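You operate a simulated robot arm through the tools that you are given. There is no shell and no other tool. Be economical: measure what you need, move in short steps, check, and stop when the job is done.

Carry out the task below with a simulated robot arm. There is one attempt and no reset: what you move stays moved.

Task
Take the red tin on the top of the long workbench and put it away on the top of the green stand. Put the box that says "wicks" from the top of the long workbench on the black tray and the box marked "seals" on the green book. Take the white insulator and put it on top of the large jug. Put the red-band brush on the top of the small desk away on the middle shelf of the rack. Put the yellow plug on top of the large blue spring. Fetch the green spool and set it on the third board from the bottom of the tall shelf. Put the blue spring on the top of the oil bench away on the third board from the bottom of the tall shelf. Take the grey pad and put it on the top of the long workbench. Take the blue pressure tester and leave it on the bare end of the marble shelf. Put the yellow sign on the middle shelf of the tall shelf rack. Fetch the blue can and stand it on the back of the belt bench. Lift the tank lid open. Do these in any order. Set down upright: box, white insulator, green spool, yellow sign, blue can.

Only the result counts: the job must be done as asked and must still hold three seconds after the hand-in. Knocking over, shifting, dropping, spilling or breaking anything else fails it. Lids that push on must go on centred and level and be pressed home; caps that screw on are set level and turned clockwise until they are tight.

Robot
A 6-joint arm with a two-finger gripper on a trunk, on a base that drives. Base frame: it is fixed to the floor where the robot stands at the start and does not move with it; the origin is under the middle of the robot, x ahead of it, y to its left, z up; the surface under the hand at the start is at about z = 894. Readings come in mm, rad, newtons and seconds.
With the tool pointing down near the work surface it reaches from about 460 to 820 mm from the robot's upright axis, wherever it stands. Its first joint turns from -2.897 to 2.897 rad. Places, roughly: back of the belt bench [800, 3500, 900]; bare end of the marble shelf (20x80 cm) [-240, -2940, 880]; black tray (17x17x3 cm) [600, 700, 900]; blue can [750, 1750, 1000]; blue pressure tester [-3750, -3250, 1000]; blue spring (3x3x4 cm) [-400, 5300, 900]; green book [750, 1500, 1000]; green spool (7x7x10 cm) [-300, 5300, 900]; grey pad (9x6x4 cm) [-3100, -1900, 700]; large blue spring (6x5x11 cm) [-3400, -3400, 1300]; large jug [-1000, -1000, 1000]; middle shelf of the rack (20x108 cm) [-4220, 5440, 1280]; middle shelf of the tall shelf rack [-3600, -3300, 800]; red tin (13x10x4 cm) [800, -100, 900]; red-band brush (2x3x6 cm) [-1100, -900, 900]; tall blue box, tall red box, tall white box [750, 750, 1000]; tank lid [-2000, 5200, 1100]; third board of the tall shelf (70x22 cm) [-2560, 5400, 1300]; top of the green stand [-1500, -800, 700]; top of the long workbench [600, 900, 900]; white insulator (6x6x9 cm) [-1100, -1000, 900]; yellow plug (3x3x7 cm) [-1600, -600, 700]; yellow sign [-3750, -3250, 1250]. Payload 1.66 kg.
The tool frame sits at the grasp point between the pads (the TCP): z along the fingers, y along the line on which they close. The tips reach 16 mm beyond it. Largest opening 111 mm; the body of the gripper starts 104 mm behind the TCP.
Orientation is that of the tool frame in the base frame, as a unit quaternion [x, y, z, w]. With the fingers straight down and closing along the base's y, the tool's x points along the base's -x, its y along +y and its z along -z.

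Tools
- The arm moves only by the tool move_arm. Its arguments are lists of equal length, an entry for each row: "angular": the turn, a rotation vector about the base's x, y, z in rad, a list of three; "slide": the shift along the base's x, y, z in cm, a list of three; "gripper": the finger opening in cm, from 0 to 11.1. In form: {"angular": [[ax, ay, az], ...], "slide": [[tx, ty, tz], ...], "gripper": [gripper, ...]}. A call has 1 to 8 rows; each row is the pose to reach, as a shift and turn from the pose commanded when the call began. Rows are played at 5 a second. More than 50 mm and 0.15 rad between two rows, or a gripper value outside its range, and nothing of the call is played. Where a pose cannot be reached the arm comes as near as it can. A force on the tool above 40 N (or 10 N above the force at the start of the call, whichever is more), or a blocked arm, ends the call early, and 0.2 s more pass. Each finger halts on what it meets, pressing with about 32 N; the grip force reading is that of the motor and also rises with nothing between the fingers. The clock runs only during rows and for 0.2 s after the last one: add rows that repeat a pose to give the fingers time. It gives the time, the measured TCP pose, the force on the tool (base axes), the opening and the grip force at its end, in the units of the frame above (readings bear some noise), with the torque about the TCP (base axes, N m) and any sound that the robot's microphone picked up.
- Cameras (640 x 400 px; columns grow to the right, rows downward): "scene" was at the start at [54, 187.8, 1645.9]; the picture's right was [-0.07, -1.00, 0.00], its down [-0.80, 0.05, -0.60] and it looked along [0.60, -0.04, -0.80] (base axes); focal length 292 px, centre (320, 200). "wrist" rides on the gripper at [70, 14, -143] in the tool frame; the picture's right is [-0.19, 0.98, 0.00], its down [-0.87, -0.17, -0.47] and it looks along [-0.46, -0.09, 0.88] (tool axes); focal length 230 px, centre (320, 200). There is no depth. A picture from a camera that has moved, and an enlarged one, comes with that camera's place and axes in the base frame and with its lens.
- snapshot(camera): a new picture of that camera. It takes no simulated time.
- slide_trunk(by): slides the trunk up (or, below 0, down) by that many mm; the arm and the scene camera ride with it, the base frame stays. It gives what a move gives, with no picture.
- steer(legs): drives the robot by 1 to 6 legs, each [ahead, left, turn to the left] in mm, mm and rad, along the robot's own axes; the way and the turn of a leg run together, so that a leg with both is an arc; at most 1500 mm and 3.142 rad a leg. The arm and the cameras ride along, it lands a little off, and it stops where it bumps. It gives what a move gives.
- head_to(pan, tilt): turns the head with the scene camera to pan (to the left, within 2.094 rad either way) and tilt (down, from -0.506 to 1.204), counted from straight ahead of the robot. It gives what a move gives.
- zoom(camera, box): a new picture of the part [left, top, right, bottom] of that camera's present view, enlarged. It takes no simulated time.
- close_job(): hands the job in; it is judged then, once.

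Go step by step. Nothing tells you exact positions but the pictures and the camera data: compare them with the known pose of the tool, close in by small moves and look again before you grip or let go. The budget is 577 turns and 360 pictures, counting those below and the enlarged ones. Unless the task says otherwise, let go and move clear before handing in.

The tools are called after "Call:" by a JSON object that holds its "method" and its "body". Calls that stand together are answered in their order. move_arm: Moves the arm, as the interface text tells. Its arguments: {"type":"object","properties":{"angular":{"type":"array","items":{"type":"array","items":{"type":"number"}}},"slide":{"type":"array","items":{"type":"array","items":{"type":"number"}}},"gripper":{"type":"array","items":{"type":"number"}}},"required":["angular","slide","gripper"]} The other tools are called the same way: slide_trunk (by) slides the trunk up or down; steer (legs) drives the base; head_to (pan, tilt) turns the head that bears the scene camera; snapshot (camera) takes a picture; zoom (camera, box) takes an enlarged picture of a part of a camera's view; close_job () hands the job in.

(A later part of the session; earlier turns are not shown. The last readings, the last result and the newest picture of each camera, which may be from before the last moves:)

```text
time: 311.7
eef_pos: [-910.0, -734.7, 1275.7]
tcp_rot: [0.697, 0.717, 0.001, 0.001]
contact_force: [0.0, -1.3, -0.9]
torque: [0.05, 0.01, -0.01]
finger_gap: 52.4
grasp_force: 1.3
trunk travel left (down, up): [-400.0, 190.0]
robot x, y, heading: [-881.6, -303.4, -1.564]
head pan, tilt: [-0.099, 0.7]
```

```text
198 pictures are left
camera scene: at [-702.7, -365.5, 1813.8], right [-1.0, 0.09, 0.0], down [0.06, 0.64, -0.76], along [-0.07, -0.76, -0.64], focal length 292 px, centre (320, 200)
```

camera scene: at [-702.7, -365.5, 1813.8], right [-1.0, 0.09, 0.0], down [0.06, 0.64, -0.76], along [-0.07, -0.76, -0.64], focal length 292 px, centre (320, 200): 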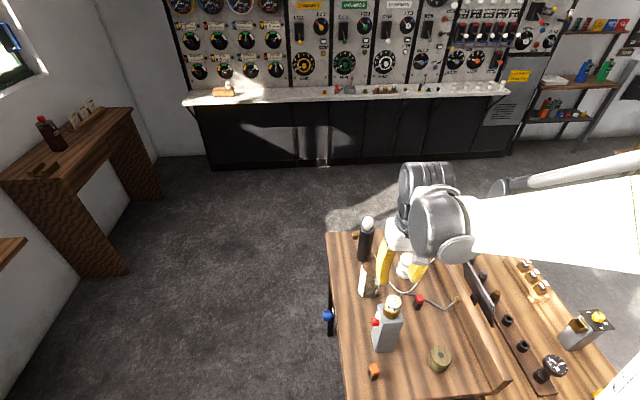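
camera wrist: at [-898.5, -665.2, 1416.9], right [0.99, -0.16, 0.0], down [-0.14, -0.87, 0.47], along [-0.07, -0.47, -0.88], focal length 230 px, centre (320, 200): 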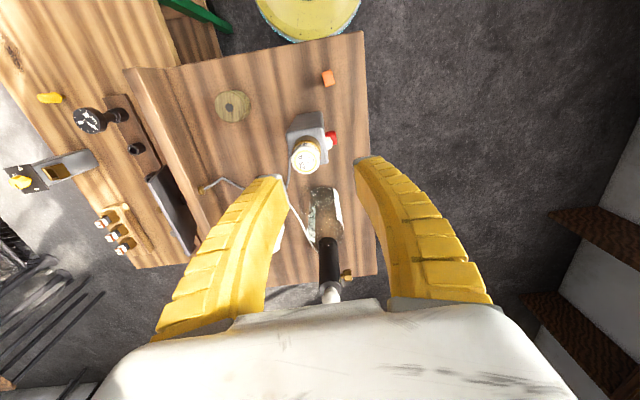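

Call:
{"method": "move_arm", "body": {"angular": [[0, 0, 0], [0, 0, 0], [0, 0, 0], [0, 0, 0], [0, 0, 0]], "slide": [[-4, -2, 2], [-8, -4, 4], [-12, -6, 6], [-16, -8, 8], [-20, -10, 8]], "gripper": [8, 10, 10, 10, 10]}}

Call:
{"method": "snapshot", "body": {"camera": "wrist"}}

Call:
{"method": "zoom", "body": {"camera": "scene", "box": [320, 210, 480, 390]}}

```text
time: 312.9
eef_pos: [-1116.1, -835.8, 1355.6]
tcp_rot: [0.698, 0.716, 0.001, 0.001]
contact_force: [-0.7, -0.8, -0.1]
torque: [0.06, -0.05, -0.01]
finger_gap: 100.5
grasp_force: 1.0
trunk travel left (down, up): [-400.0, 190.0]
robot x, y, heading: [-881.5, -303.3, -1.565]
head pan, tilt: [-0.099, 0.7]
```

```text
197 pictures are left
camera wrist: at [-1105.4, -765.6, 1498.0], right [0.99, -0.16, 0.0], down [-0.15, -0.87, 0.47], along [-0.07, -0.47, -0.88], focal length 230 px, centre (320, 200)
```

wrist: 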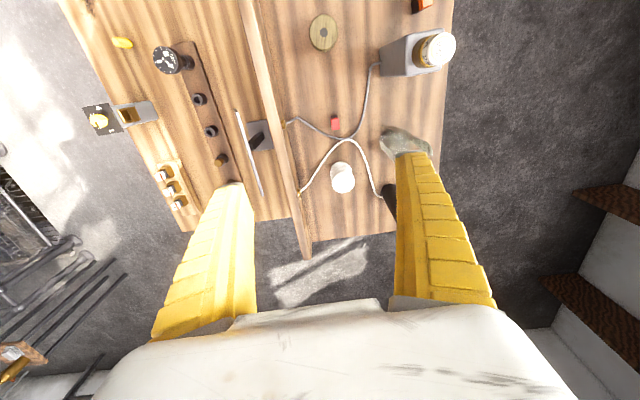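

```text
2.22 times, centred on (400, 300) of scene
camera zoom: at [-705.0, -366.0, 1814.0], right [-1.0, 0.09, 0.0], down [0.06, 0.64, -0.76], along [-0.07, -0.76, -0.65], focal length 648 px, centre (142, -22)
```

zoom: 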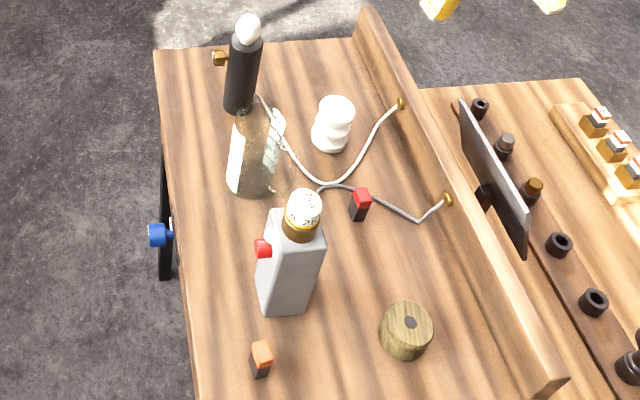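

Insulator ≈[-1083, -987], red brush ≈[-1082, -862], glass jug ≈[-960, -905]. Move over the insulator.

Call:
{"method": "move_arm", "body": {"angular": [[0, 0, 0], [0, 0, 0], [0, 0, 0], [0, 0, 0], [0, 0, 0]], "slide": [[0.8, -3.5, -3], [1.6, -7, -6], [2.4, -10.5, -9], [3.2, -14, -12], [3.2, -14.8, -16]], "gripper": [10, 10, 10, 10, 10]}}

Call:
{"method": "snapshot", "body": {"camera": "wrist"}}

Call:
{"method": "zoom", "body": {"camera": "scene", "box": [320, 150, 480, 330]}}

```text
time: 314.1
eef_pos: [-1081.5, -984.4, 1194.1]
tcp_rot: [0.697, 0.717, 0.001, 0.001]
contact_force: [0.1, -0.7, 0.4]
torque: [-0.02, 0.0, 0.0]
finger_gap: 100.5
grasp_force: 0.2
trunk travel left (down, up): [-400.0, 190.0]
robot x, y, heading: [-885.9, -305.9, -1.562]
head pan, tilt: [-0.099, 0.7]
```

```text
195 pictures are left
camera wrist: at [-1069.4, -914.0, 1336.5], right [0.99, -0.16, 0.0], down [-0.14, -0.87, 0.47], along [-0.07, -0.47, -0.88], focal length 230 px, centre (320, 200)
```

wrist: 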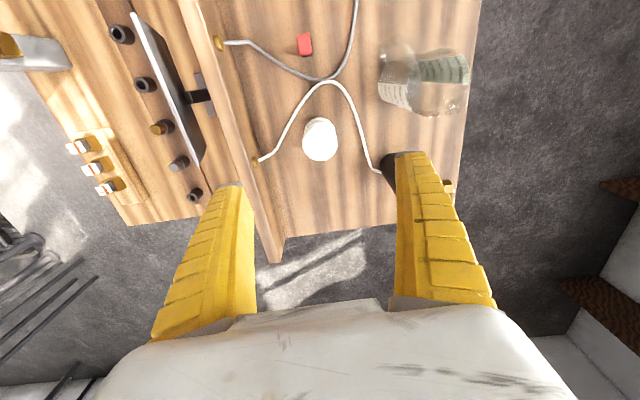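

```text
2.22 times, centred on (400, 240) of scene
camera zoom: at [-703.4, -365.7, 1813.8], right [-1.0, 0.09, 0.0], down [0.06, 0.64, -0.76], along [-0.07, -0.76, -0.64], focal length 648 px, centre (142, 111)
```

zoom: 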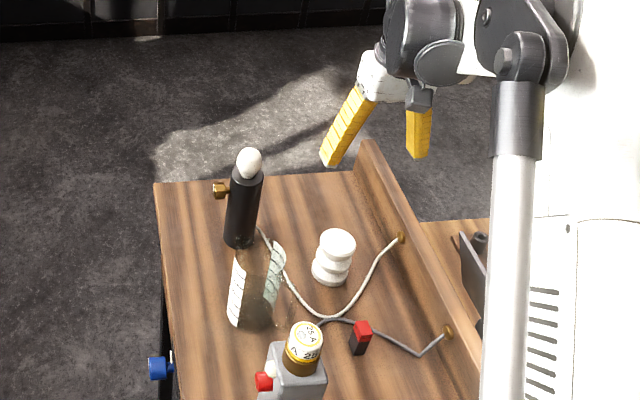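

Call:
{"method": "zoom", "body": {"camera": "wrist", "box": [340, 20, 500, 130]}}

Call:
{"method": "zoom", "body": {"camera": "wrist", "box": [260, 80, 380, 190]}}

```text
3.64 times, centred on (420, 75) of wrist
camera zoom: at [-1069.4, -914.0, 1336.5], right [0.99, -0.16, 0.0], down [-0.14, -0.87, 0.47], along [-0.07, -0.47, -0.88], focal length 837 px, centre (-44, 654)
```

zoom: 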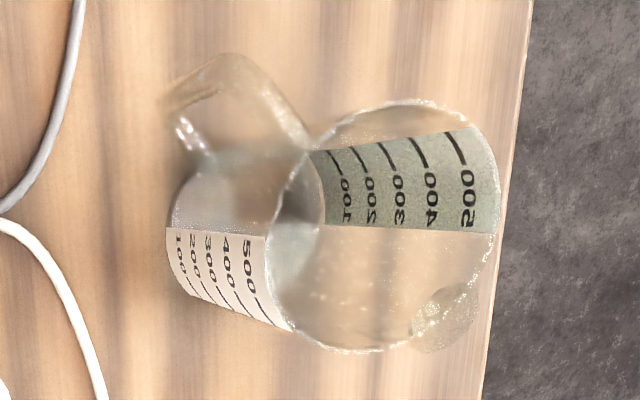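

```text
3.64 times, centred on (320, 135) of wrist
camera zoom: at [-1069.4, -914.0, 1336.5], right [0.99, -0.16, 0.0], down [-0.14, -0.87, 0.47], along [-0.07, -0.47, -0.88], focal length 837 px, centre (320, 436)
```

zoom: 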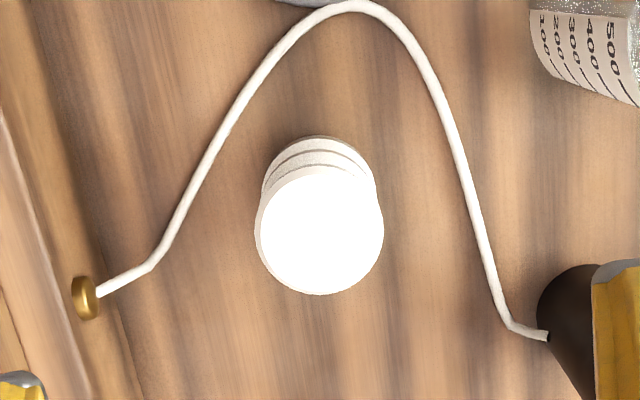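

The "jug" is a glass measuring jug with an open rim; I need its rim size and height precisely. Move the camera over it.

Call:
{"method": "move_arm", "body": {"angular": [[0, 0, 0], [0, 0, 0], [0, 0, 0], [0, 0, 0], [0, 0, 0]], "slide": [[2.8, 2.5, 2], [5.6, 5, 2], [8.4, 7.5, 2], [11.2, 10, 2], [14, 12.5, 2]], "gripper": [10, 10, 10, 10, 10]}}

Call:
{"method": "zoom", "body": {"camera": "wrist", "box": [220, 100, 420, 260]}}

Call:
{"method": "zoom", "body": {"camera": "scene", "box": [320, 190, 440, 310]}}

```text
time: 315.3
eef_pos: [-937.9, -857.4, 1211.5]
tcp_rot: [0.697, 0.717, 0.0, 0.002]
contact_force: [0.2, 0.1, 0.0]
torque: [-0.03, 0.02, 0.03]
finger_gap: 100.5
grasp_force: 0.4
trunk travel left (down, up): [-400.0, 190.0]
robot x, y, heading: [-882.5, -301.3, -1.565]
head pan, tilt: [-0.099, 0.7]
```

```text
2.50 times, centred on (320, 180) of wrist
camera zoom: at [-927.6, -787.8, 1352.7], right [0.99, -0.16, 0.0], down [-0.14, -0.87, 0.47], along [-0.08, -0.47, -0.88], focal length 575 px, centre (320, 250)
```

zoom: 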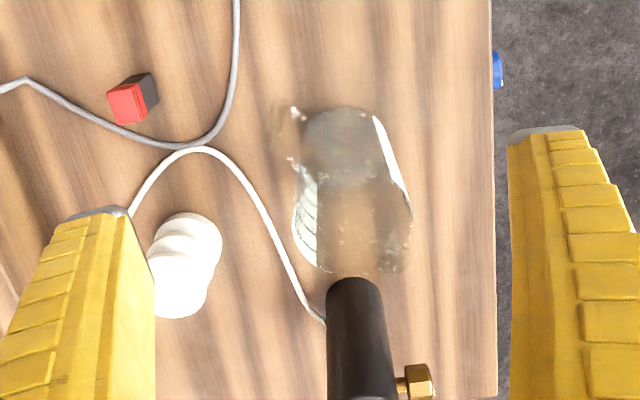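

```text
3.33 times, centred on (380, 250) of scene
camera zoom: at [-701.8, -363.0, 1813.8], right [-1.0, 0.09, 0.0], down [0.06, 0.64, -0.77], along [-0.07, -0.76, -0.64], focal length 973 px, centre (120, 33)
```

zoom: 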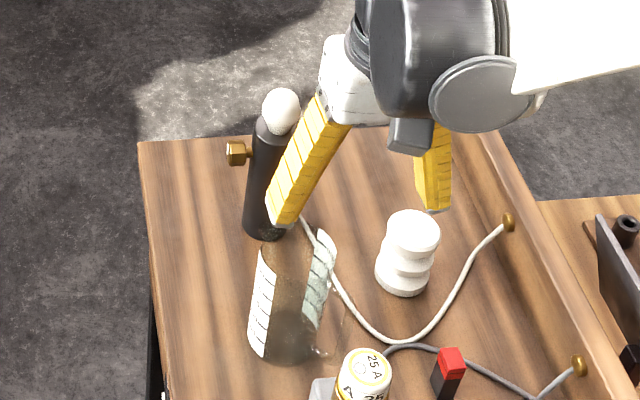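

Jug rim ≈[-934, -941, 1036], Ø≈72 mm; insulator ≈[-1083, -1012], top ≈960. Go over the insulator.

Call:
{"method": "move_arm", "body": {"angular": [[0, 0, 0], [0, 0, 0], [0, 0, 0], [0, 0, 0], [0, 0, 0], [0, 0, 0], [0, 0, 0]], "slide": [[-2.9, -3.1, 0], [-5.8, -6.2, 0], [-8.7, -9.3, 0], [-11.6, -12.4, 0], [-14.5, -15.5, 0], [-14.5, -15.5, -4.5], [-14.5, -15.5, -9]], "gripper": [9, 9, 9, 9, 9, 9, 9]}}

Call:
{"method": "zoom", "body": {"camera": "wrist", "box": [200, 60, 440, 260]}}

Call:
{"method": "snapshot", "body": {"camera": "scene"}}

```text
time: 316.9
eef_pos: [-1080.5, -1009.8, 1122.7]
tcp_rot: [0.698, 0.716, 0.001, 0.001]
contact_force: [0.8, -0.7, -0.5]
torque: [0.03, -0.03, 0.02]
finger_gap: 91.1
grasp_force: 0.7
trunk travel left (down, up): [-400.0, 190.0]
robot x, y, heading: [-886.5, -307.5, -1.56]
head pan, tilt: [-0.099, 0.7]
```

```text
2.00 times, centred on (320, 160) of wrist
camera zoom: at [-1068.5, -940.7, 1266.1], right [0.99, -0.16, 0.0], down [-0.15, -0.87, 0.47], along [-0.07, -0.47, -0.88], focal length 460 px, centre (320, 280)
```

zoom: 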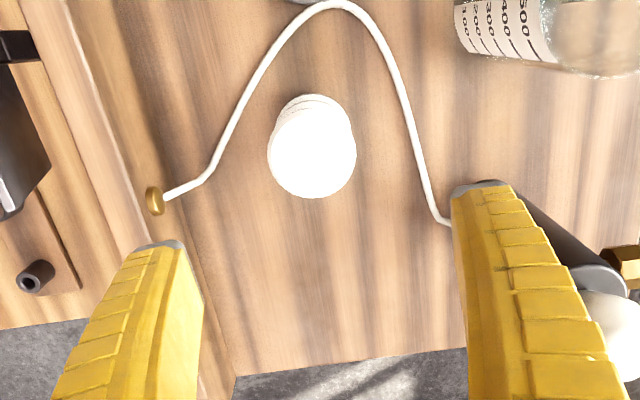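

```text
188 pictures are left
camera scene: at [-703.7, -365.7, 1813.8], right [-1.0, 0.09, 0.0], down [0.06, 0.64, -0.76], along [-0.07, -0.76, -0.64], focal length 292 px, centre (320, 200)
```

scene: 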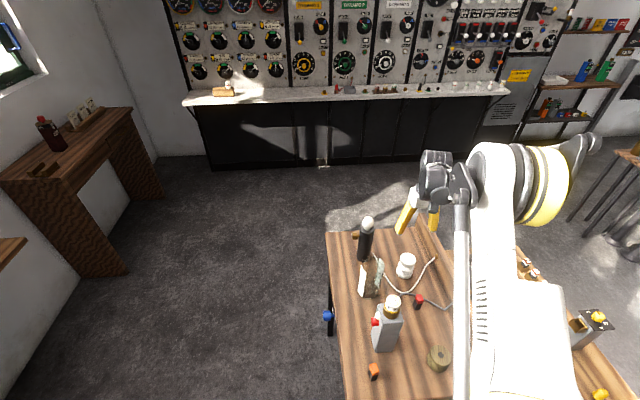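

Call:
{"method": "move_arm", "body": {"angular": [[0, 0, 0], [0, 0, 0], [0, 0, 0], [0, 0, 0]], "slide": [[-0.1, 0.2, -4.5], [-0.1, 0.2, -9], [-0.1, 0.2, -13.5], [-0.1, 0.2, -17.4]], "gripper": [9, 9, 9, 9]}}

Call:
{"method": "zoom", "body": {"camera": "wrist", "box": [200, 80, 440, 300]}}

```text
time: 317.9
eef_pos: [-1081.7, -1009.4, 950.1]
tcp_rot: [0.697, 0.717, 0.001, 0.0]
contact_force: [0.6, -0.1, -0.8]
torque: [-0.01, -0.01, -0.02]
finger_gap: 90.9
grasp_force: 0.9
trunk travel left (down, up): [-400.0, 190.0]
robot x, y, heading: [-886.6, -302.3, -1.565]
head pan, tilt: [-0.099, 0.7]
```

```text
1.82 times, centred on (320, 190) of wrist
camera zoom: at [-1070.2, -938.5, 1092.2], right [0.99, -0.16, 0.0], down [-0.15, -0.87, 0.47], along [-0.07, -0.47, -0.88], focal length 418 px, centre (320, 218)
```

zoom: 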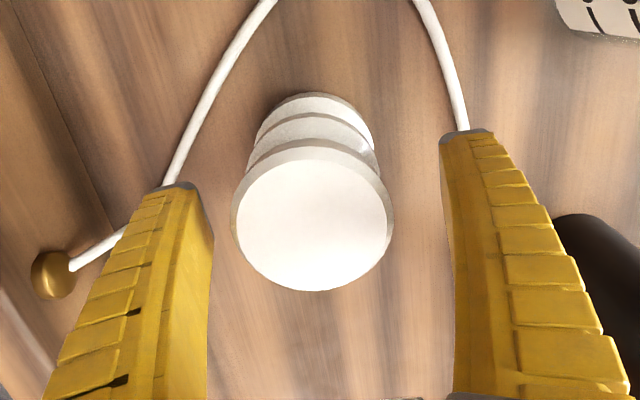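

Call:
{"method": "move_arm", "body": {"angular": [[0, 0, 0], [0, 0, 0], [0, 0, 0], [0, 0, 0], [0, 0, 0]], "slide": [[0, -0.1, -0.6], [0, -0.1, -0.6], [0, -0.1, -0.6], [0, -0.1, -0.6], [0, -0.1, -0.6]], "gripper": [9, 7, 4.5, 4, 4]}}

Call:
{"method": "move_arm", "body": {"angular": [[0, 0, 0], [0, 0, 0], [0, 0, 0], [0, 0, 0], [0, 0, 0], [0, 0, 0]], "slide": [[0, 0, 3], [0, 0, 7], [0, 0, 11], [0, 0, 15], [0, 0, 19], [0, 0, 23]], "gripper": [4, 4, 4, 4, 4, 4]}}

Call:
{"method": "zoom", "body": {"camera": "wrist", "box": [200, 80, 440, 300]}}

```text
time: 319.1
eef_pos: [-1082.6, -1010.9, 944.2]
tcp_rot: [0.697, 0.717, 0.001, 0.001]
contact_force: [-0.6, 2.1, 2.8]
torque: [0.24, -0.05, 0.07]
finger_gap: 52.5
grasp_force: 31.8
trunk travel left (down, up): [-400.0, 190.0]
robot x, y, heading: [-885.2, -302.6, -1.565]
head pan, tilt: [-0.099, 0.7]
```

```text
time: 320.5
eef_pos: [-1082.3, -1013.1, 1179.4]
tcp_rot: [0.697, 0.717, 0.001, 0.001]
contact_force: [-0.2, 0.0, -3.4]
torque: [0.01, 0.0, 0.02]
finger_gap: 51.9
grasp_force: 32.5
trunk travel left (down, up): [-400.0, 190.0]
robot x, y, heading: [-885.2, -301.2, -1.565]
head pan, tilt: [-0.099, 0.7]
```

```text
1.82 times, centred on (320, 190) of wrist
camera zoom: at [-1070.5, -942.0, 1320.8], right [0.99, -0.16, 0.0], down [-0.14, -0.87, 0.47], along [-0.07, -0.47, -0.88], focal length 418 px, centre (320, 218)
```

zoom: 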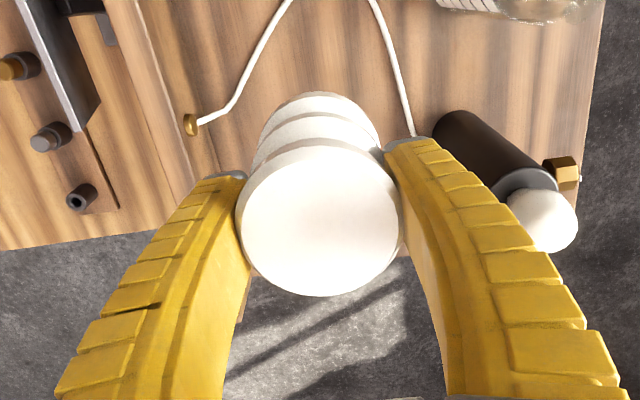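

Lifted. Carry it over the jug rim and check alignment.

Call:
{"method": "move_arm", "body": {"angular": [[0, 0, 0], [0, 0, 0], [0, 0, 0], [0, 0, 0], [0, 0, 0]], "slide": [[1, 3, 0], [4.5, 5, 0], [8, 6.5, 0], [11.5, 7.2, 0], [14.8, 7.2, 0]], "gripper": [4, 4, 4, 4, 4]}}

Call:
{"method": "snapshot", "body": {"camera": "wrist"}}

Call:
{"method": "zoom", "body": {"camera": "scene", "box": [320, 150, 440, 310]}}

```text
time: 321.7
eef_pos: [-932.0, -939.3, 1176.7]
tcp_rot: [0.697, 0.717, 0.001, 0.001]
contact_force: [1.1, -0.2, -2.7]
torque: [0.0, 0.01, 0.0]
finger_gap: 52.0
grasp_force: 32.7
trunk travel left (down, up): [-400.0, 190.0]
robot x, y, heading: [-882.7, -302.2, -1.561]
head pan, tilt: [-0.099, 0.7]
```

```text
185 pictures are left
camera wrist: at [-920.3, -868.2, 1318.1], right [0.99, -0.16, 0.0], down [-0.14, -0.87, 0.47], along [-0.08, -0.47, -0.88], focal length 230 px, centre (320, 200)
```

wrist: 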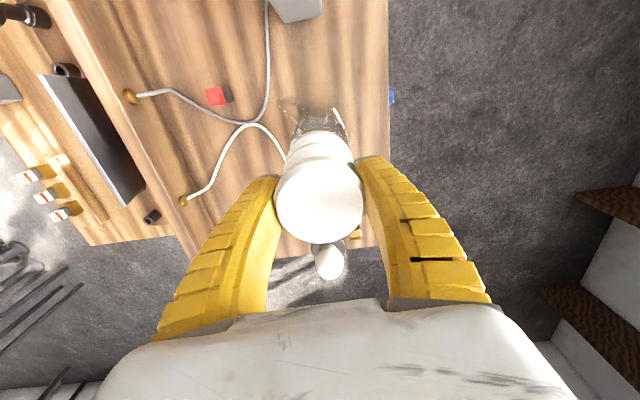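

```text
2.50 times, centred on (380, 230) of scene
camera zoom: at [-701.7, -364.8, 1813.7], right [-1.0, 0.09, 0.0], down [0.06, 0.64, -0.76], along [-0.07, -0.76, -0.64], focal length 729 px, centre (170, 125)
```

zoom: 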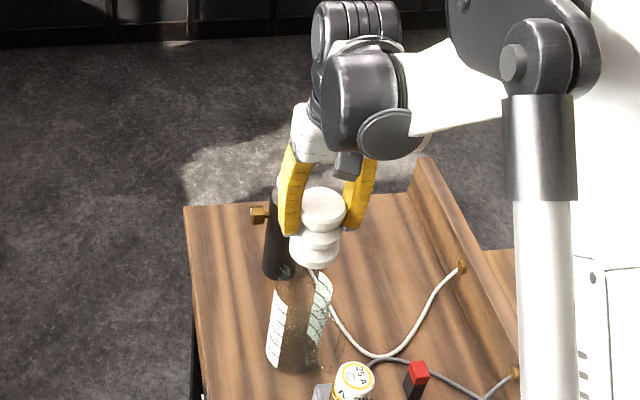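

Aligned with the rim (≈[-932, -944]). Lower towards the rim.

Call:
{"method": "move_arm", "body": {"angular": [[0, 0, 0], [0, 0, 0], [0, 0, 0], [0, 0, 0]], "slide": [[0, -0.4, -2], [0, -0.4, -4], [0, -0.4, -5], [0, -0.4, -5.6]], "gripper": [4, 4, 4, 4]}}

Call:
{"method": "zoom", "body": {"camera": "scene", "box": [320, 180, 440, 310]}}

Call:
{"method": "zoom", "body": {"camera": "wrist", "box": [220, 60, 420, 220]}}

```text
time: 322.7
eef_pos: [-937.1, -943.8, 1117.5]
tcp_rot: [0.698, 0.716, 0.001, 0.001]
contact_force: [0.6, 0.5, -3.3]
torque: [-0.02, -0.03, -0.01]
finger_gap: 52.2
grasp_force: 31.9
trunk travel left (down, up): [-400.0, 190.0]
robot x, y, heading: [-882.1, -303.7, -1.562]
head pan, tilt: [-0.099, 0.7]
```

```text
3.08 times, centred on (380, 245) of scene
camera zoom: at [-703.1, -364.8, 1813.9], right [-1.0, 0.09, 0.0], down [0.06, 0.64, -0.76], along [-0.07, -0.76, -0.64], focal length 898 px, centre (135, 62)
```

zoom: 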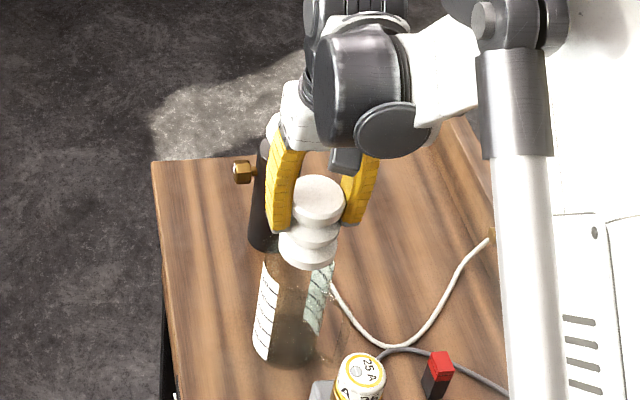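

```text
2.50 times, centred on (320, 140) of wrist
camera zoom: at [-925.4, -874.1, 1259.4], right [0.99, -0.16, 0.0], down [-0.15, -0.87, 0.47], along [-0.07, -0.47, -0.88], focal length 575 px, centre (320, 350)
```

zoom: 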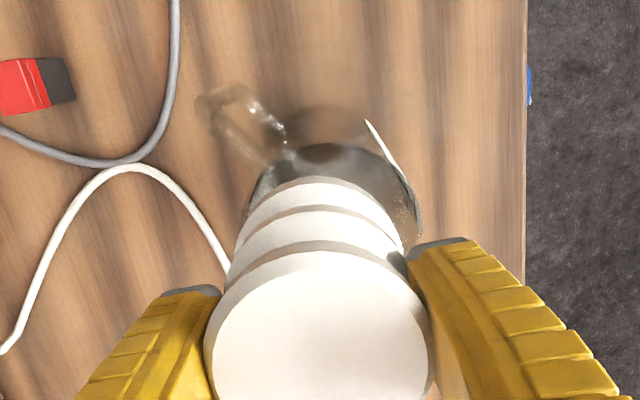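

Call:
{"method": "move_arm", "body": {"angular": [[0, 0, 0], [0, 0, 0], [0, 0, 0], [0, 0, 0], [0, 0, 0], [0, 0, 0], [0, 0, 0]], "slide": [[0.5, 0, 0], [0.5, -0.1, -0.2], [0.5, -0.1, -0.4], [0.5, -0.1, -0.6], [0.5, -0.1, -0.8], [0.5, -0.1, -1.0], [0.5, -0.1, -1.2]], "gripper": [4, 4, 4, 4, 4, 4, 4]}}

```text
time: 324.3
eef_pos: [-931.7, -945.8, 1107.2]
tcp_rot: [0.697, 0.717, 0.0, 0.0]
contact_force: [-0.3, -0.3, -2.8]
torque: [0.01, 0.02, 0.05]
finger_gap: 52.2
grasp_force: 32.9
trunk travel left (down, up): [-400.0, 190.0]
robot x, y, heading: [-882.8, -302.0, -1.563]
head pan, tilt: [-0.099, 0.7]
```

Call:
{"method": "move_arm", "body": {"angular": [[0, 0, 0], [0, 0, 0], [0, 0, 0], [0, 0, 0]], "slide": [[0, 0, -0.2], [0, 0, -0.4], [0, 0, -0.6], [0, 0, -0.8]], "gripper": [4, 4, 4, 4]}}

Call:
{"method": "zoom", "body": {"camera": "wrist", "box": [220, 60, 420, 220]}}

Call:
{"method": "zoom", "body": {"camera": "scene", "box": [350, 210, 410, 290]}}

```text
time: 325.3
eef_pos: [-932.6, -944.6, 1099.5]
tcp_rot: [0.697, 0.717, 0.001, 0.001]
contact_force: [-0.1, 0.1, -3.3]
torque: [-0.02, 0.02, -0.01]
finger_gap: 51.8
grasp_force: 31.9
trunk travel left (down, up): [-400.0, 190.0]
robot x, y, heading: [-887.5, -302.7, -1.558]
head pan, tilt: [-0.099, 0.7]
```

```text
2.50 times, centred on (320, 140) of wrist
camera zoom: at [-920.4, -874.1, 1240.7], right [0.99, -0.16, 0.0], down [-0.14, -0.87, 0.47], along [-0.07, -0.47, -0.88], focal length 575 px, centre (320, 350)
```

zoom: 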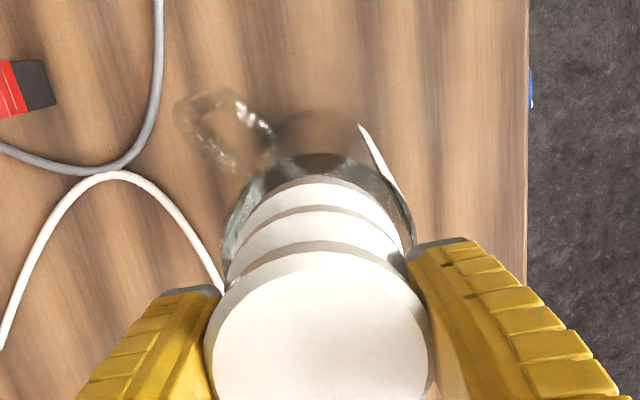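

```text
5.00 times, centred on (380, 250) of scene
camera zoom: at [-702.9, -364.8, 1813.8], right [-1.0, 0.09, 0.0], down [0.06, 0.64, -0.76], along [-0.07, -0.76, -0.64], focal length 1459 px, centre (20, -50)
```

zoom: 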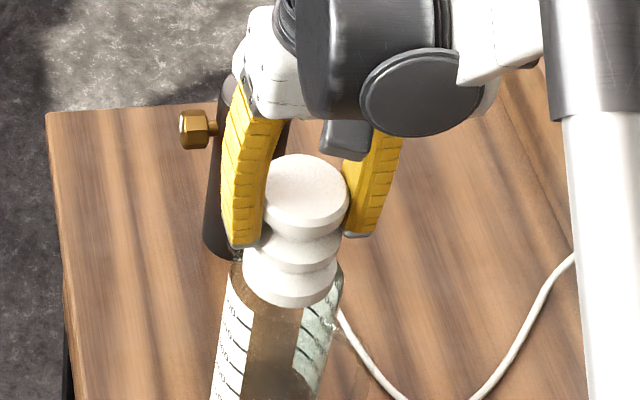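

No contact yet although the base should be at rim level. I creep further down (fingers stay above the rim) to learn whether the jug top is closed.

Call:
{"method": "move_arm", "body": {"angular": [[0, 0, 0], [0, 0, 0], [0, 0, 0], [0, 0, 0], [0, 0, 0], [0, 0, 0]], "slide": [[0, 0, -0.2], [0, 0, -0.4], [0, 0, -0.6], [0, 0, -0.8], [0, 0, -1.0], [0, 0, -1.2]], "gripper": [4, 4, 4, 4, 4, 4]}}

Call:
{"method": "zoom", "body": {"camera": "scene", "box": [350, 210, 410, 290]}}

```text
time: 326.7
eef_pos: [-932.7, -944.6, 1088.8]
tcp_rot: [0.697, 0.717, 0.001, 0.001]
contact_force: [-0.3, -4.7, 21.3]
torque: [-0.06, 0.03, 0.02]
finger_gap: 53.7
grasp_force: 32.8
trunk travel left (down, up): [-400.0, 190.0]
robot x, y, heading: [-885.1, -302.5, -1.565]
head pan, tilt: [-0.099, 0.7]
```

```text
5.00 times, centred on (380, 250) of scene
camera zoom: at [-702.9, -362.8, 1814.0], right [-1.0, 0.09, 0.0], down [0.06, 0.64, -0.77], along [-0.07, -0.76, -0.64], focal length 1459 px, centre (20, -50)
```

zoom: 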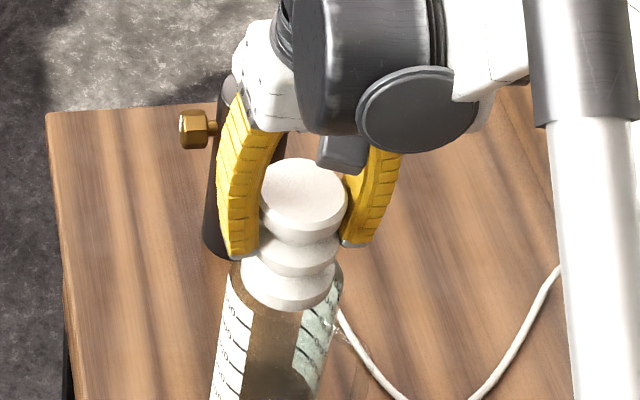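

Contact, but the images suggest the insulator is ~14 mm north of the rim centre. Lift, shift −y and probe again.

Call:
{"method": "move_arm", "body": {"angular": [[0, 0, 0], [0, 0, 0], [0, 0, 0], [0, 0, 0]], "slide": [[0, 0, 1.5], [0, -0.7, 2], [0, -1.4, 2], [0, -1.4, 1.0]], "gripper": [4, 4, 4, 4]}}

Call:
{"method": "zoom", "body": {"camera": "scene", "box": [350, 210, 410, 290]}}

Call:
{"method": "zoom", "body": {"camera": "wrist", "box": [220, 60, 420, 220]}}

```text
time: 327.7
eef_pos: [-930.2, -961.3, 1097.5]
tcp_rot: [0.697, 0.717, 0.001, 0.001]
contact_force: [0.0, -1.0, -3.0]
torque: [0.04, -0.01, 0.02]
finger_gap: 51.6
grasp_force: 32.4
trunk travel left (down, up): [-400.0, 190.0]
robot x, y, heading: [-882.8, -304.4, -1.564]
head pan, tilt: [-0.099, 0.7]
```

```text
5.00 times, centred on (380, 250) of scene
camera zoom: at [-703.0, -365.4, 1813.8], right [-1.0, 0.09, 0.0], down [0.06, 0.64, -0.76], along [-0.07, -0.76, -0.64], focal length 1459 px, centre (20, -50)
```

zoom: 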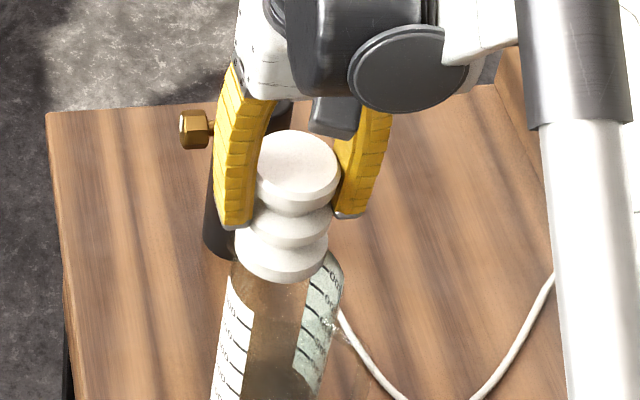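

```text
2.50 times, centred on (320, 140) of wrist
camera zoom: at [-918.7, -890.4, 1239.5], right [0.99, -0.16, 0.0], down [-0.14, -0.87, 0.47], along [-0.07, -0.47, -0.88], focal length 575 px, centre (320, 350)
```

zoom: 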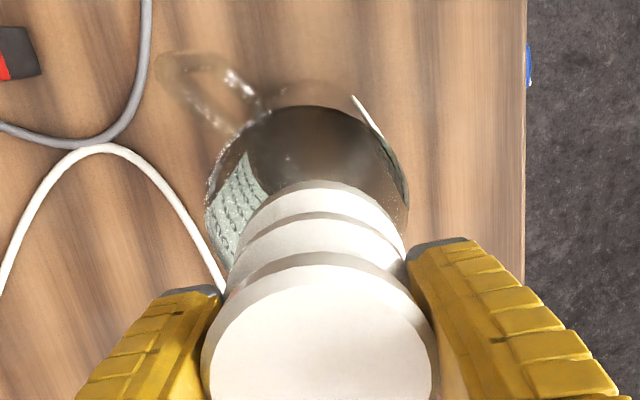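

The wrist view shows the earlier position (y≈-945) was the centred one, so the jug top is solid. Go back and set it down there.

Call:
{"method": "move_arm", "body": {"angular": [[0, 0, 0], [0, 0, 0], [0, 0, 0]], "slide": [[-0.2, 0.7, 0.5], [-0.4, 1.5, 0.5], [-0.4, 1.5, 0]], "gripper": [4, 4, 4]}}

Call:
{"method": "zoom", "body": {"camera": "wrist", "box": [220, 60, 420, 220]}}

```text
time: 328.5
eef_pos: [-934.9, -942.8, 1096.8]
tcp_rot: [0.698, 0.716, 0.002, 0.001]
contact_force: [0.3, -0.5, -3.5]
torque: [0.04, -0.02, -0.01]
finger_gap: 52.1
grasp_force: 32.1
trunk travel left (down, up): [-400.0, 190.0]
robot x, y, heading: [-884.2, -303.4, -1.562]
head pan, tilt: [-0.099, 0.7]
```

```text
2.50 times, centred on (320, 140) of wrist
camera zoom: at [-923.3, -873.4, 1238.5], right [0.99, -0.16, 0.0], down [-0.15, -0.87, 0.47], along [-0.07, -0.47, -0.88], focal length 575 px, centre (320, 350)
```

zoom: 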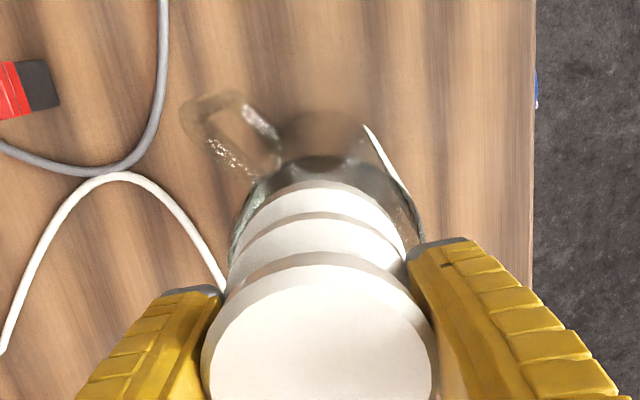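

Concentric now. Lower to contact, press lightly and release.

Call:
{"method": "move_arm", "body": {"angular": [[0, 0, 0], [0, 0, 0], [0, 0, 0], [0, 0, 0], [0, 0, 0]], "slide": [[0.2, 0, -0.2], [0.2, 0, -0.4], [0.2, 0, -0.6], [0.2, 0, -0.75], [0.2, 0, -0.9]], "gripper": [4, 4, 4, 4, 4]}}

```text
time: 329.7
eef_pos: [-933.0, -945.3, 1090.0]
tcp_rot: [0.697, 0.717, 0.001, 0.002]
contact_force: [-0.4, -5.1, 20.4]
torque: [-0.42, 0.04, 0.02]
finger_gap: 52.2
grasp_force: 31.8
trunk travel left (down, up): [-400.0, 190.0]
robot x, y, heading: [-886.5, -303.4, -1.564]
head pan, tilt: [-0.099, 0.7]
```

Call:
{"method": "move_arm", "body": {"angular": [[0, 0, 0], [0, 0, 0], [0, 0, 0]], "slide": [[0, 0, 0.1], [0, 0, 0.1], [0, 0, 0.1]], "gripper": [5.5, 6, 6]}}

Call:
{"method": "zoom", "body": {"camera": "scene", "box": [350, 210, 410, 290]}}

Call:
{"method": "zoom", "body": {"camera": "wrist", "box": [220, 60, 420, 220]}}

```text
time: 330.5
eef_pos: [-933.7, -944.2, 1089.6]
tcp_rot: [0.697, 0.717, 0.0, 0.001]
contact_force: [0.1, 0.1, 0.3]
torque: [0.02, 0.0, 0.0]
finger_gap: 61.9
grasp_force: 1.6
trunk travel left (down, up): [-400.0, 190.0]
robot x, y, heading: [-884.5, -304.5, -1.564]
head pan, tilt: [-0.099, 0.7]
```

```text
5.00 times, centred on (380, 250) of scene
camera zoom: at [-702.9, -364.2, 1813.8], right [-1.0, 0.09, 0.0], down [0.06, 0.64, -0.77], along [-0.07, -0.76, -0.64], focal length 1459 px, centre (20, -50)
```

zoom: 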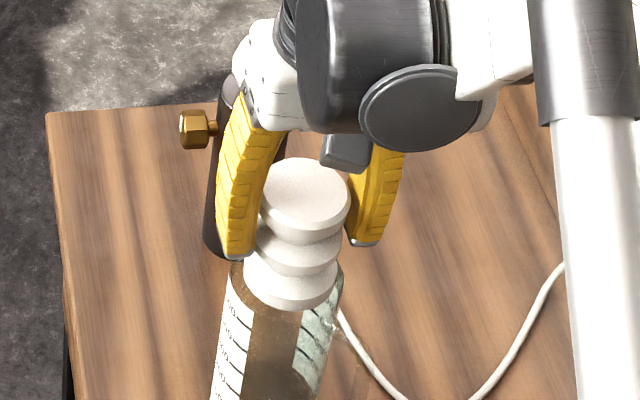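

```text
2.50 times, centred on (320, 140) of wrist
camera zoom: at [-921.9, -873.7, 1230.9], right [0.99, -0.16, 0.0], down [-0.14, -0.87, 0.47], along [-0.07, -0.47, -0.88], focal length 575 px, centre (320, 350)
```

zoom: 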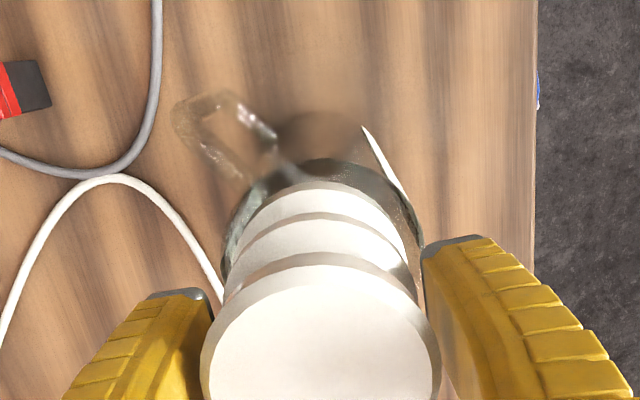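

It rests stably on the jug. Open fully and rise.

Call:
{"method": "move_arm", "body": {"angular": [[0, 0, 0], [0, 0, 0], [0, 0, 0], [0, 0, 0], [0, 0, 0], [0, 0, 0]], "slide": [[0, 0, 0], [0, 0, 2], [0, 0, 6], [0, 0, 10], [0, 0, 14], [-3, 2, 17]], "gripper": [7.5, 7.5, 7.5, 7.5, 7.5, 7.5]}}

Call:
{"method": "snapshot", "body": {"camera": "scene"}}

Call:
{"method": "snapshot", "body": {"camera": "wrist"}}

```text
time: 331.9
eef_pos: [-963.1, -922.4, 1258.5]
tcp_rot: [0.698, 0.717, 0.0, 0.002]
contact_force: [-0.3, 0.3, 0.0]
torque: [-0.02, -0.04, -0.01]
finger_gap: 76.5
grasp_force: 0.9
trunk travel left (down, up): [-400.0, 190.0]
robot x, y, heading: [-879.9, -305.7, -1.564]
head pan, tilt: [-0.099, 0.7]
```

```text
173 pictures are left
camera scene: at [-704.8, -362.1, 1814.2], right [-1.0, 0.09, 0.0], down [0.06, 0.64, -0.77], along [-0.07, -0.76, -0.64], focal length 292 px, centre (320, 200)
```

scene: 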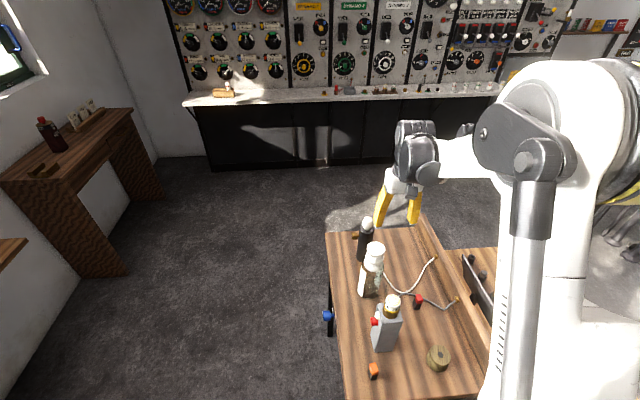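

```text
172 pictures are left
camera wrist: at [-951.4, -851.8, 1400.6], right [0.99, -0.16, 0.0], down [-0.15, -0.87, 0.47], along [-0.07, -0.47, -0.88], focal length 230 px, centre (320, 200)
```

wrist: 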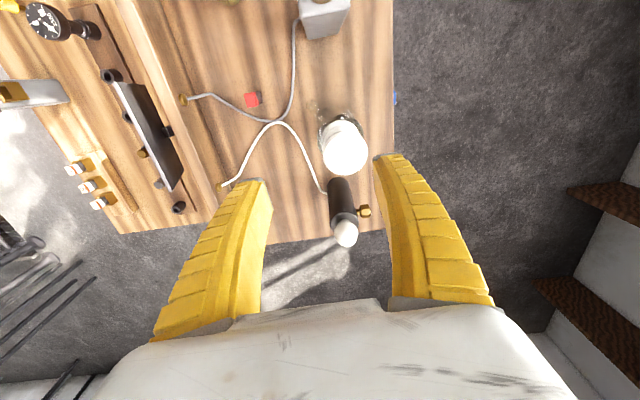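

Insulator stands on the jug. Next the yellow plug on the green stand (≈[-1619, -605, 700]): back off, strafe right and lower the trunk.

Call:
{"method": "steer", "body": {"legs": [[-250, 0, 0], [0, -700, 0]]}}

Call:
{"method": "slide_trunk", "body": {"by": -250}}

Call:
{"method": "snapshot", "body": {"camera": "wrist"}}

Call:
{"method": "snapshot", "body": {"camera": "scene"}}

```text
time: 335.1
eef_pos: [-1166.3, -640.4, 1259.5]
tcp_rot: [0.707, 0.707, 0.0, 0.002]
contact_force: [0.0, 0.2, -0.3]
torque: [-0.08, -0.07, -0.01]
finger_gap: 76.7
grasp_force: 1.7
trunk travel left (down, up): [-400.0, 190.0]
robot x, y, heading: [-1073.0, -23.8, -1.59]
head pan, tilt: [-0.099, 0.7]
stopped in leg 2: the robot was blocked; the commanded pose is now the measured one
```

```text
time: 337.7
eef_pos: [-1164.6, -641.3, 1007.0]
tcp_rot: [0.707, 0.708, 0.001, 0.002]
contact_force: [0.4, -0.5, 0.2]
torque: [0.01, -0.01, -0.03]
finger_gap: 76.7
grasp_force: 0.8
trunk travel left (down, up): [-150.0, 440.0]
robot x, y, heading: [-1075.1, -19.8, -1.585]
head pan, tilt: [-0.099, 0.7]
```

```text
171 pictures are left
camera wrist: at [-1151.3, -571.3, 1149.5], right [0.98, -0.19, 0.0], down [-0.17, -0.87, 0.47], along [-0.09, -0.46, -0.88], focal length 230 px, centre (320, 200)
```

wrist: 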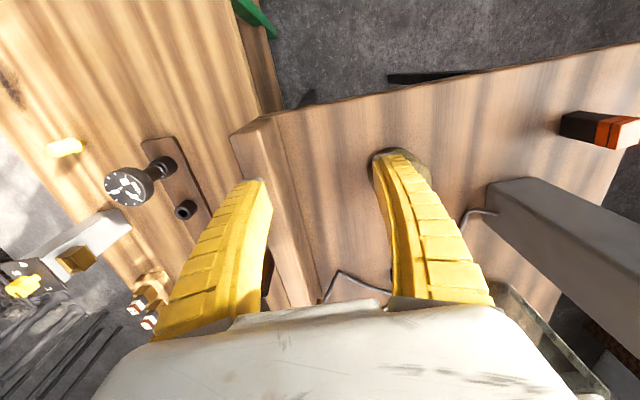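

```text
170 pictures are left
camera scene: at [-892.2, -87.5, 1564.0], right [-0.99, 0.12, 0.0], down [0.07, 0.64, -0.77], along [-0.09, -0.76, -0.64], focal length 292 px, centre (320, 200)
```

scene: 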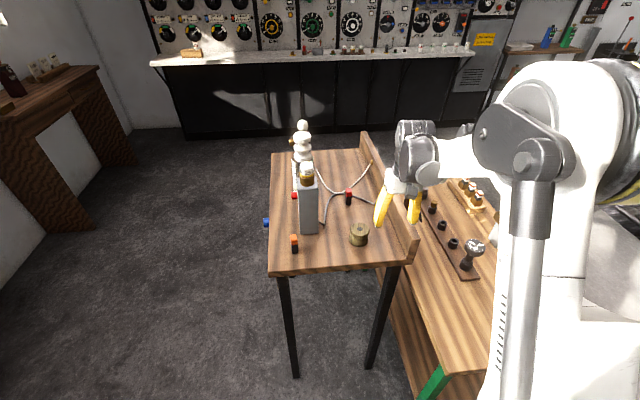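

The base bumped the stand's lower shelf. Raise, back off further north, then go west.

Call:
{"method": "slide_trunk", "body": {"by": 150}}

Call:
{"method": "steer", "body": {"legs": [[-420, 50, 0.02], [0, -620, 0]]}}

Call:
{"method": "snapshot", "body": {"camera": "scene"}}

```text
time: 339.4
eef_pos: [-1165.2, -641.8, 1157.9]
tcp_rot: [0.706, 0.708, 0.0, 0.002]
contact_force: [-0.4, 0.4, -0.1]
torque: [0.02, 0.0, -0.03]
finger_gap: 76.5
grasp_force: 0.6
trunk travel left (down, up): [-300.0, 290.0]
robot x, y, heading: [-1070.9, -22.8, -1.587]
head pan, tilt: [-0.099, 0.7]
```

```text
time: 345.2
eef_pos: [-1712.7, -232.1, 1158.4]
tcp_rot: [0.689, 0.725, 0.0, 0.001]
contact_force: [0.4, 0.4, -0.5]
torque: [0.0, -0.04, 0.01]
finger_gap: 76.8
grasp_force: 1.5
trunk travel left (down, up): [-300.0, 290.0]
robot x, y, heading: [-1651.8, 387.5, -1.534]
head pan, tilt: [-0.099, 0.7]
```

```text
169 pictures are left
camera scene: at [-1469.1, 335.1, 1713.9], right [-1.0, 0.06, 0.0], down [0.04, 0.64, -0.76], along [-0.05, -0.76, -0.64], focal length 292 px, centre (320, 200)
```

scene: 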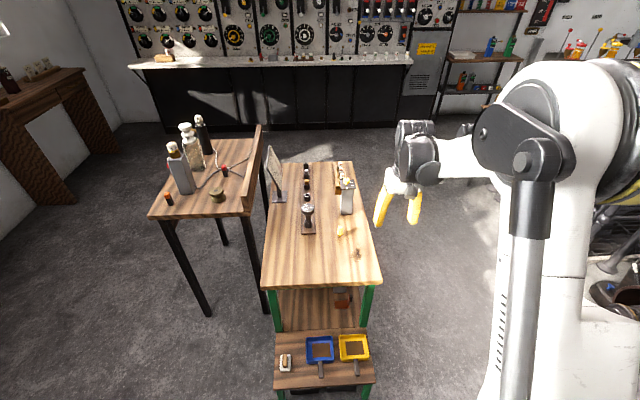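

Everything still stands. The plug is at ≈[-1634, -630]; roll forward to y≈160 and lower the trunk.

Call:
{"method": "steer", "body": {"legs": [[225, 0, -0.035]]}}

Call:
{"method": "slide_trunk", "body": {"by": -180}}

Call:
{"method": "snapshot", "body": {"camera": "wrist"}}

```text
time: 346.9
eef_pos: [-1730.2, -451.8, 1156.0]
tcp_rot: [0.701, 0.713, 0.001, 0.001]
contact_force: [-0.2, -0.3, 0.2]
torque: [0.07, 0.04, 0.01]
finger_gap: 76.9
grasp_force: 1.0
trunk travel left (down, up): [-300.0, 290.0]
robot x, y, heading: [-1648.7, 170.4, -1.576]
head pan, tilt: [-0.099, 0.7]
```

```text
time: 348.9
eef_pos: [-1730.3, -452.2, 977.6]
tcp_rot: [0.701, 0.713, 0.0, 0.001]
contact_force: [0.7, -0.4, -0.6]
torque: [-0.02, 0.02, 0.03]
finger_gap: 76.5
grasp_force: 0.6
trunk travel left (down, up): [-120.0, 470.0]
robot x, y, heading: [-1649.7, 167.6, -1.568]
head pan, tilt: [-0.099, 0.7]
```

```text
168 pictures are left
camera wrist: at [-1718.5, -381.2, 1119.6], right [0.98, -0.17, 0.0], down [-0.15, -0.87, 0.47], along [-0.08, -0.47, -0.88], focal length 230 px, centre (320, 200)
```

wrist: 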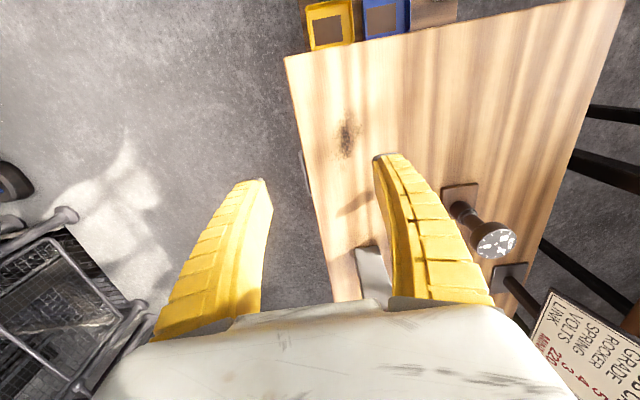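

Call:
{"method": "move_arm", "body": {"angular": [[0, 0, 0], [0, 0, 0], [0, 0, 0]], "slide": [[3.2, -2.5, 0], [6.4, -5, 0], [9.5, -8, 0]], "gripper": [7.5, 7.5, 7.5]}}

Call:
{"method": "snapshot", "body": {"camera": "wrist"}}

```text
time: 349.7
eef_pos: [-1634.8, -534.3, 978.7]
tcp_rot: [0.701, 0.713, -0.001, 0.002]
contact_force: [0.0, 0.4, 0.1]
torque: [0.02, 0.0, -0.01]
finger_gap: 76.4
grasp_force: 1.3
trunk travel left (down, up): [-120.0, 470.0]
robot x, y, heading: [-1647.7, 167.7, -1.577]
head pan, tilt: [-0.099, 0.7]
```

```text
167 pictures are left
camera wrist: at [-1622.2, -464.5, 1120.6], right [0.98, -0.17, 0.0], down [-0.15, -0.87, 0.47], along [-0.08, -0.47, -0.88], focal length 230 px, centre (320, 200)
```

wrist: 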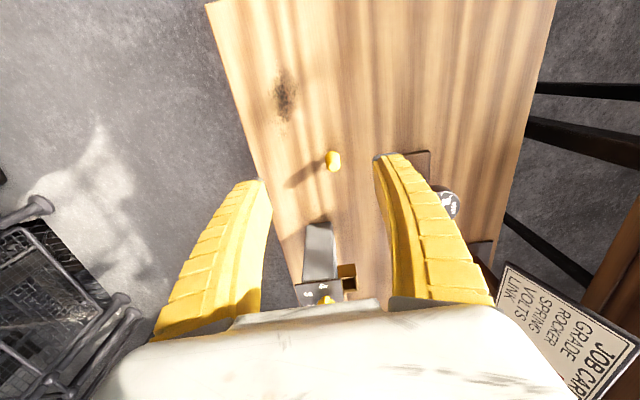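

Plug top at ≈[-1621, -597]. Descend above it and check.

Call:
{"method": "move_arm", "body": {"angular": [[0, 0, 0], [0, 0, 0], [0, 0, 0], [0, 0, 0]], "slide": [[0.7, -3, -2], [1.4, -6.2, -4], [1.4, -6.2, -8], [1.4, -6.2, -12.5]], "gripper": [7, 6.5, 6.5, 6.5]}}

Call:
{"method": "zoom", "body": {"camera": "wrist", "box": [200, 60, 440, 260]}}

```text
time: 350.7
eef_pos: [-1617.2, -593.9, 855.2]
tcp_rot: [0.701, 0.713, 0.001, 0.001]
contact_force: [-0.4, -0.1, -0.7]
torque: [0.0, 0.0, 0.01]
finger_gap: 66.7
grasp_force: 1.1
trunk travel left (down, up): [-120.0, 470.0]
robot x, y, heading: [-1646.8, 171.8, -1.572]
head pan, tilt: [-0.099, 0.7]
```

```text
2.00 times, centred on (320, 160) of wrist
camera zoom: at [-1605.8, -524.7, 996.9], right [0.98, -0.17, 0.0], down [-0.15, -0.87, 0.47], along [-0.08, -0.47, -0.88], focal length 460 px, centre (320, 280)
```

zoom: 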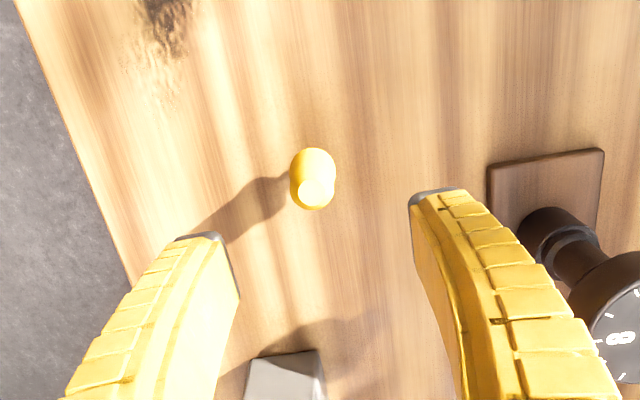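

Call:
{"method": "move_arm", "body": {"angular": [[0, 0, 0], [0, 0, 0], [0, 0, 0]], "slide": [[-0.2, -0.4, -4], [-0.2, -0.4, -8], [-0.2, -0.4, -10]], "gripper": [6.5, 6.5, 6.5]}}

Call:
{"method": "zoom", "body": {"camera": "wrist", "box": [200, 80, 440, 300]}}

```text
time: 351.5
eef_pos: [-1623.3, -599.4, 753.1]
tcp_rot: [0.701, 0.713, 0.0, 0.001]
contact_force: [-0.3, 0.1, 0.3]
torque: [0.01, 0.01, 0.05]
finger_gap: 66.8
grasp_force: 0.6
trunk travel left (down, up): [-120.0, 470.0]
robot x, y, heading: [-1650.0, 165.2, -1.575]
head pan, tilt: [-0.099, 0.7]
```

```text
1.82 times, centred on (320, 190) of wrist
camera zoom: at [-1610.5, -528.8, 894.1], right [0.98, -0.17, 0.0], down [-0.15, -0.87, 0.47], along [-0.08, -0.47, -0.88], focal length 418 px, centre (320, 218)
```

zoom: 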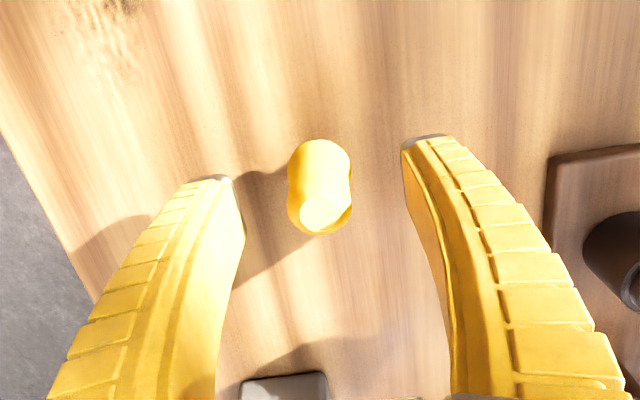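

Call:
{"method": "move_arm", "body": {"angular": [[0, 0, 0], [0, 0, 0], [0, 0, 0], [0, 0, 0], [0, 0, 0], [0, 0, 0]], "slide": [[0.1, -0.3, -1], [0.1, -0.3, -1.8], [0.1, -0.3, -1.8], [0.1, -0.3, -1.8], [0.1, -0.3, -1.8], [0.1, -0.3, -1.8]], "gripper": [6.5, 6.5, 4, 2, 1.2, 1.2]}}

Call:
{"method": "move_arm", "body": {"angular": [[0, 0, 0], [0, 0, 0], [0, 0, 0], [0, 0, 0], [0, 0, 0]], "slide": [[0, 0, 4], [0, 0, 8], [0, 0, 12], [0, 2, 16], [0, 5, 20]], "gripper": [1.2, 1.2, 1.2, 1.2, 1.2]}}

Call:
{"method": "zoom", "body": {"camera": "wrist", "box": [200, 80, 440, 300]}}

```text
time: 352.9
eef_pos: [-1623.5, -600.9, 735.5]
tcp_rot: [0.701, 0.713, 0.001, 0.001]
contact_force: [1.3, -3.1, 7.8]
torque: [-0.09, -0.02, 0.02]
finger_gap: 19.9
grasp_force: 32.3
trunk travel left (down, up): [-120.0, 470.0]
robot x, y, heading: [-1645.2, 167.3, -1.568]
head pan, tilt: [-0.099, 0.7]
```

```text
time: 354.1
eef_pos: [-1622.2, -548.5, 935.1]
tcp_rot: [0.701, 0.713, 0.0, 0.001]
contact_force: [0.0, -0.4, -0.6]
torque: [0.0, -0.02, -0.01]
finger_gap: 17.3
grasp_force: 32.2
trunk travel left (down, up): [-120.0, 470.0]
robot x, y, heading: [-1647.2, 168.4, -1.574]
head pan, tilt: [-0.099, 0.7]
```

```text
1.82 times, centred on (320, 190) of wrist
camera zoom: at [-1610.1, -478.5, 1077.4], right [0.98, -0.17, 0.0], down [-0.15, -0.87, 0.47], along [-0.08, -0.47, -0.88], focal length 418 px, centre (320, 218)
```

zoom: 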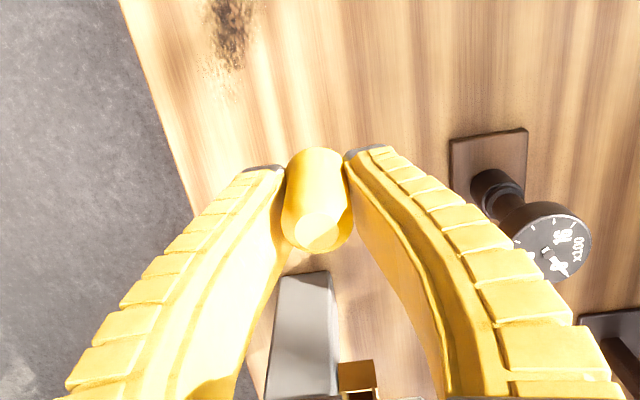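

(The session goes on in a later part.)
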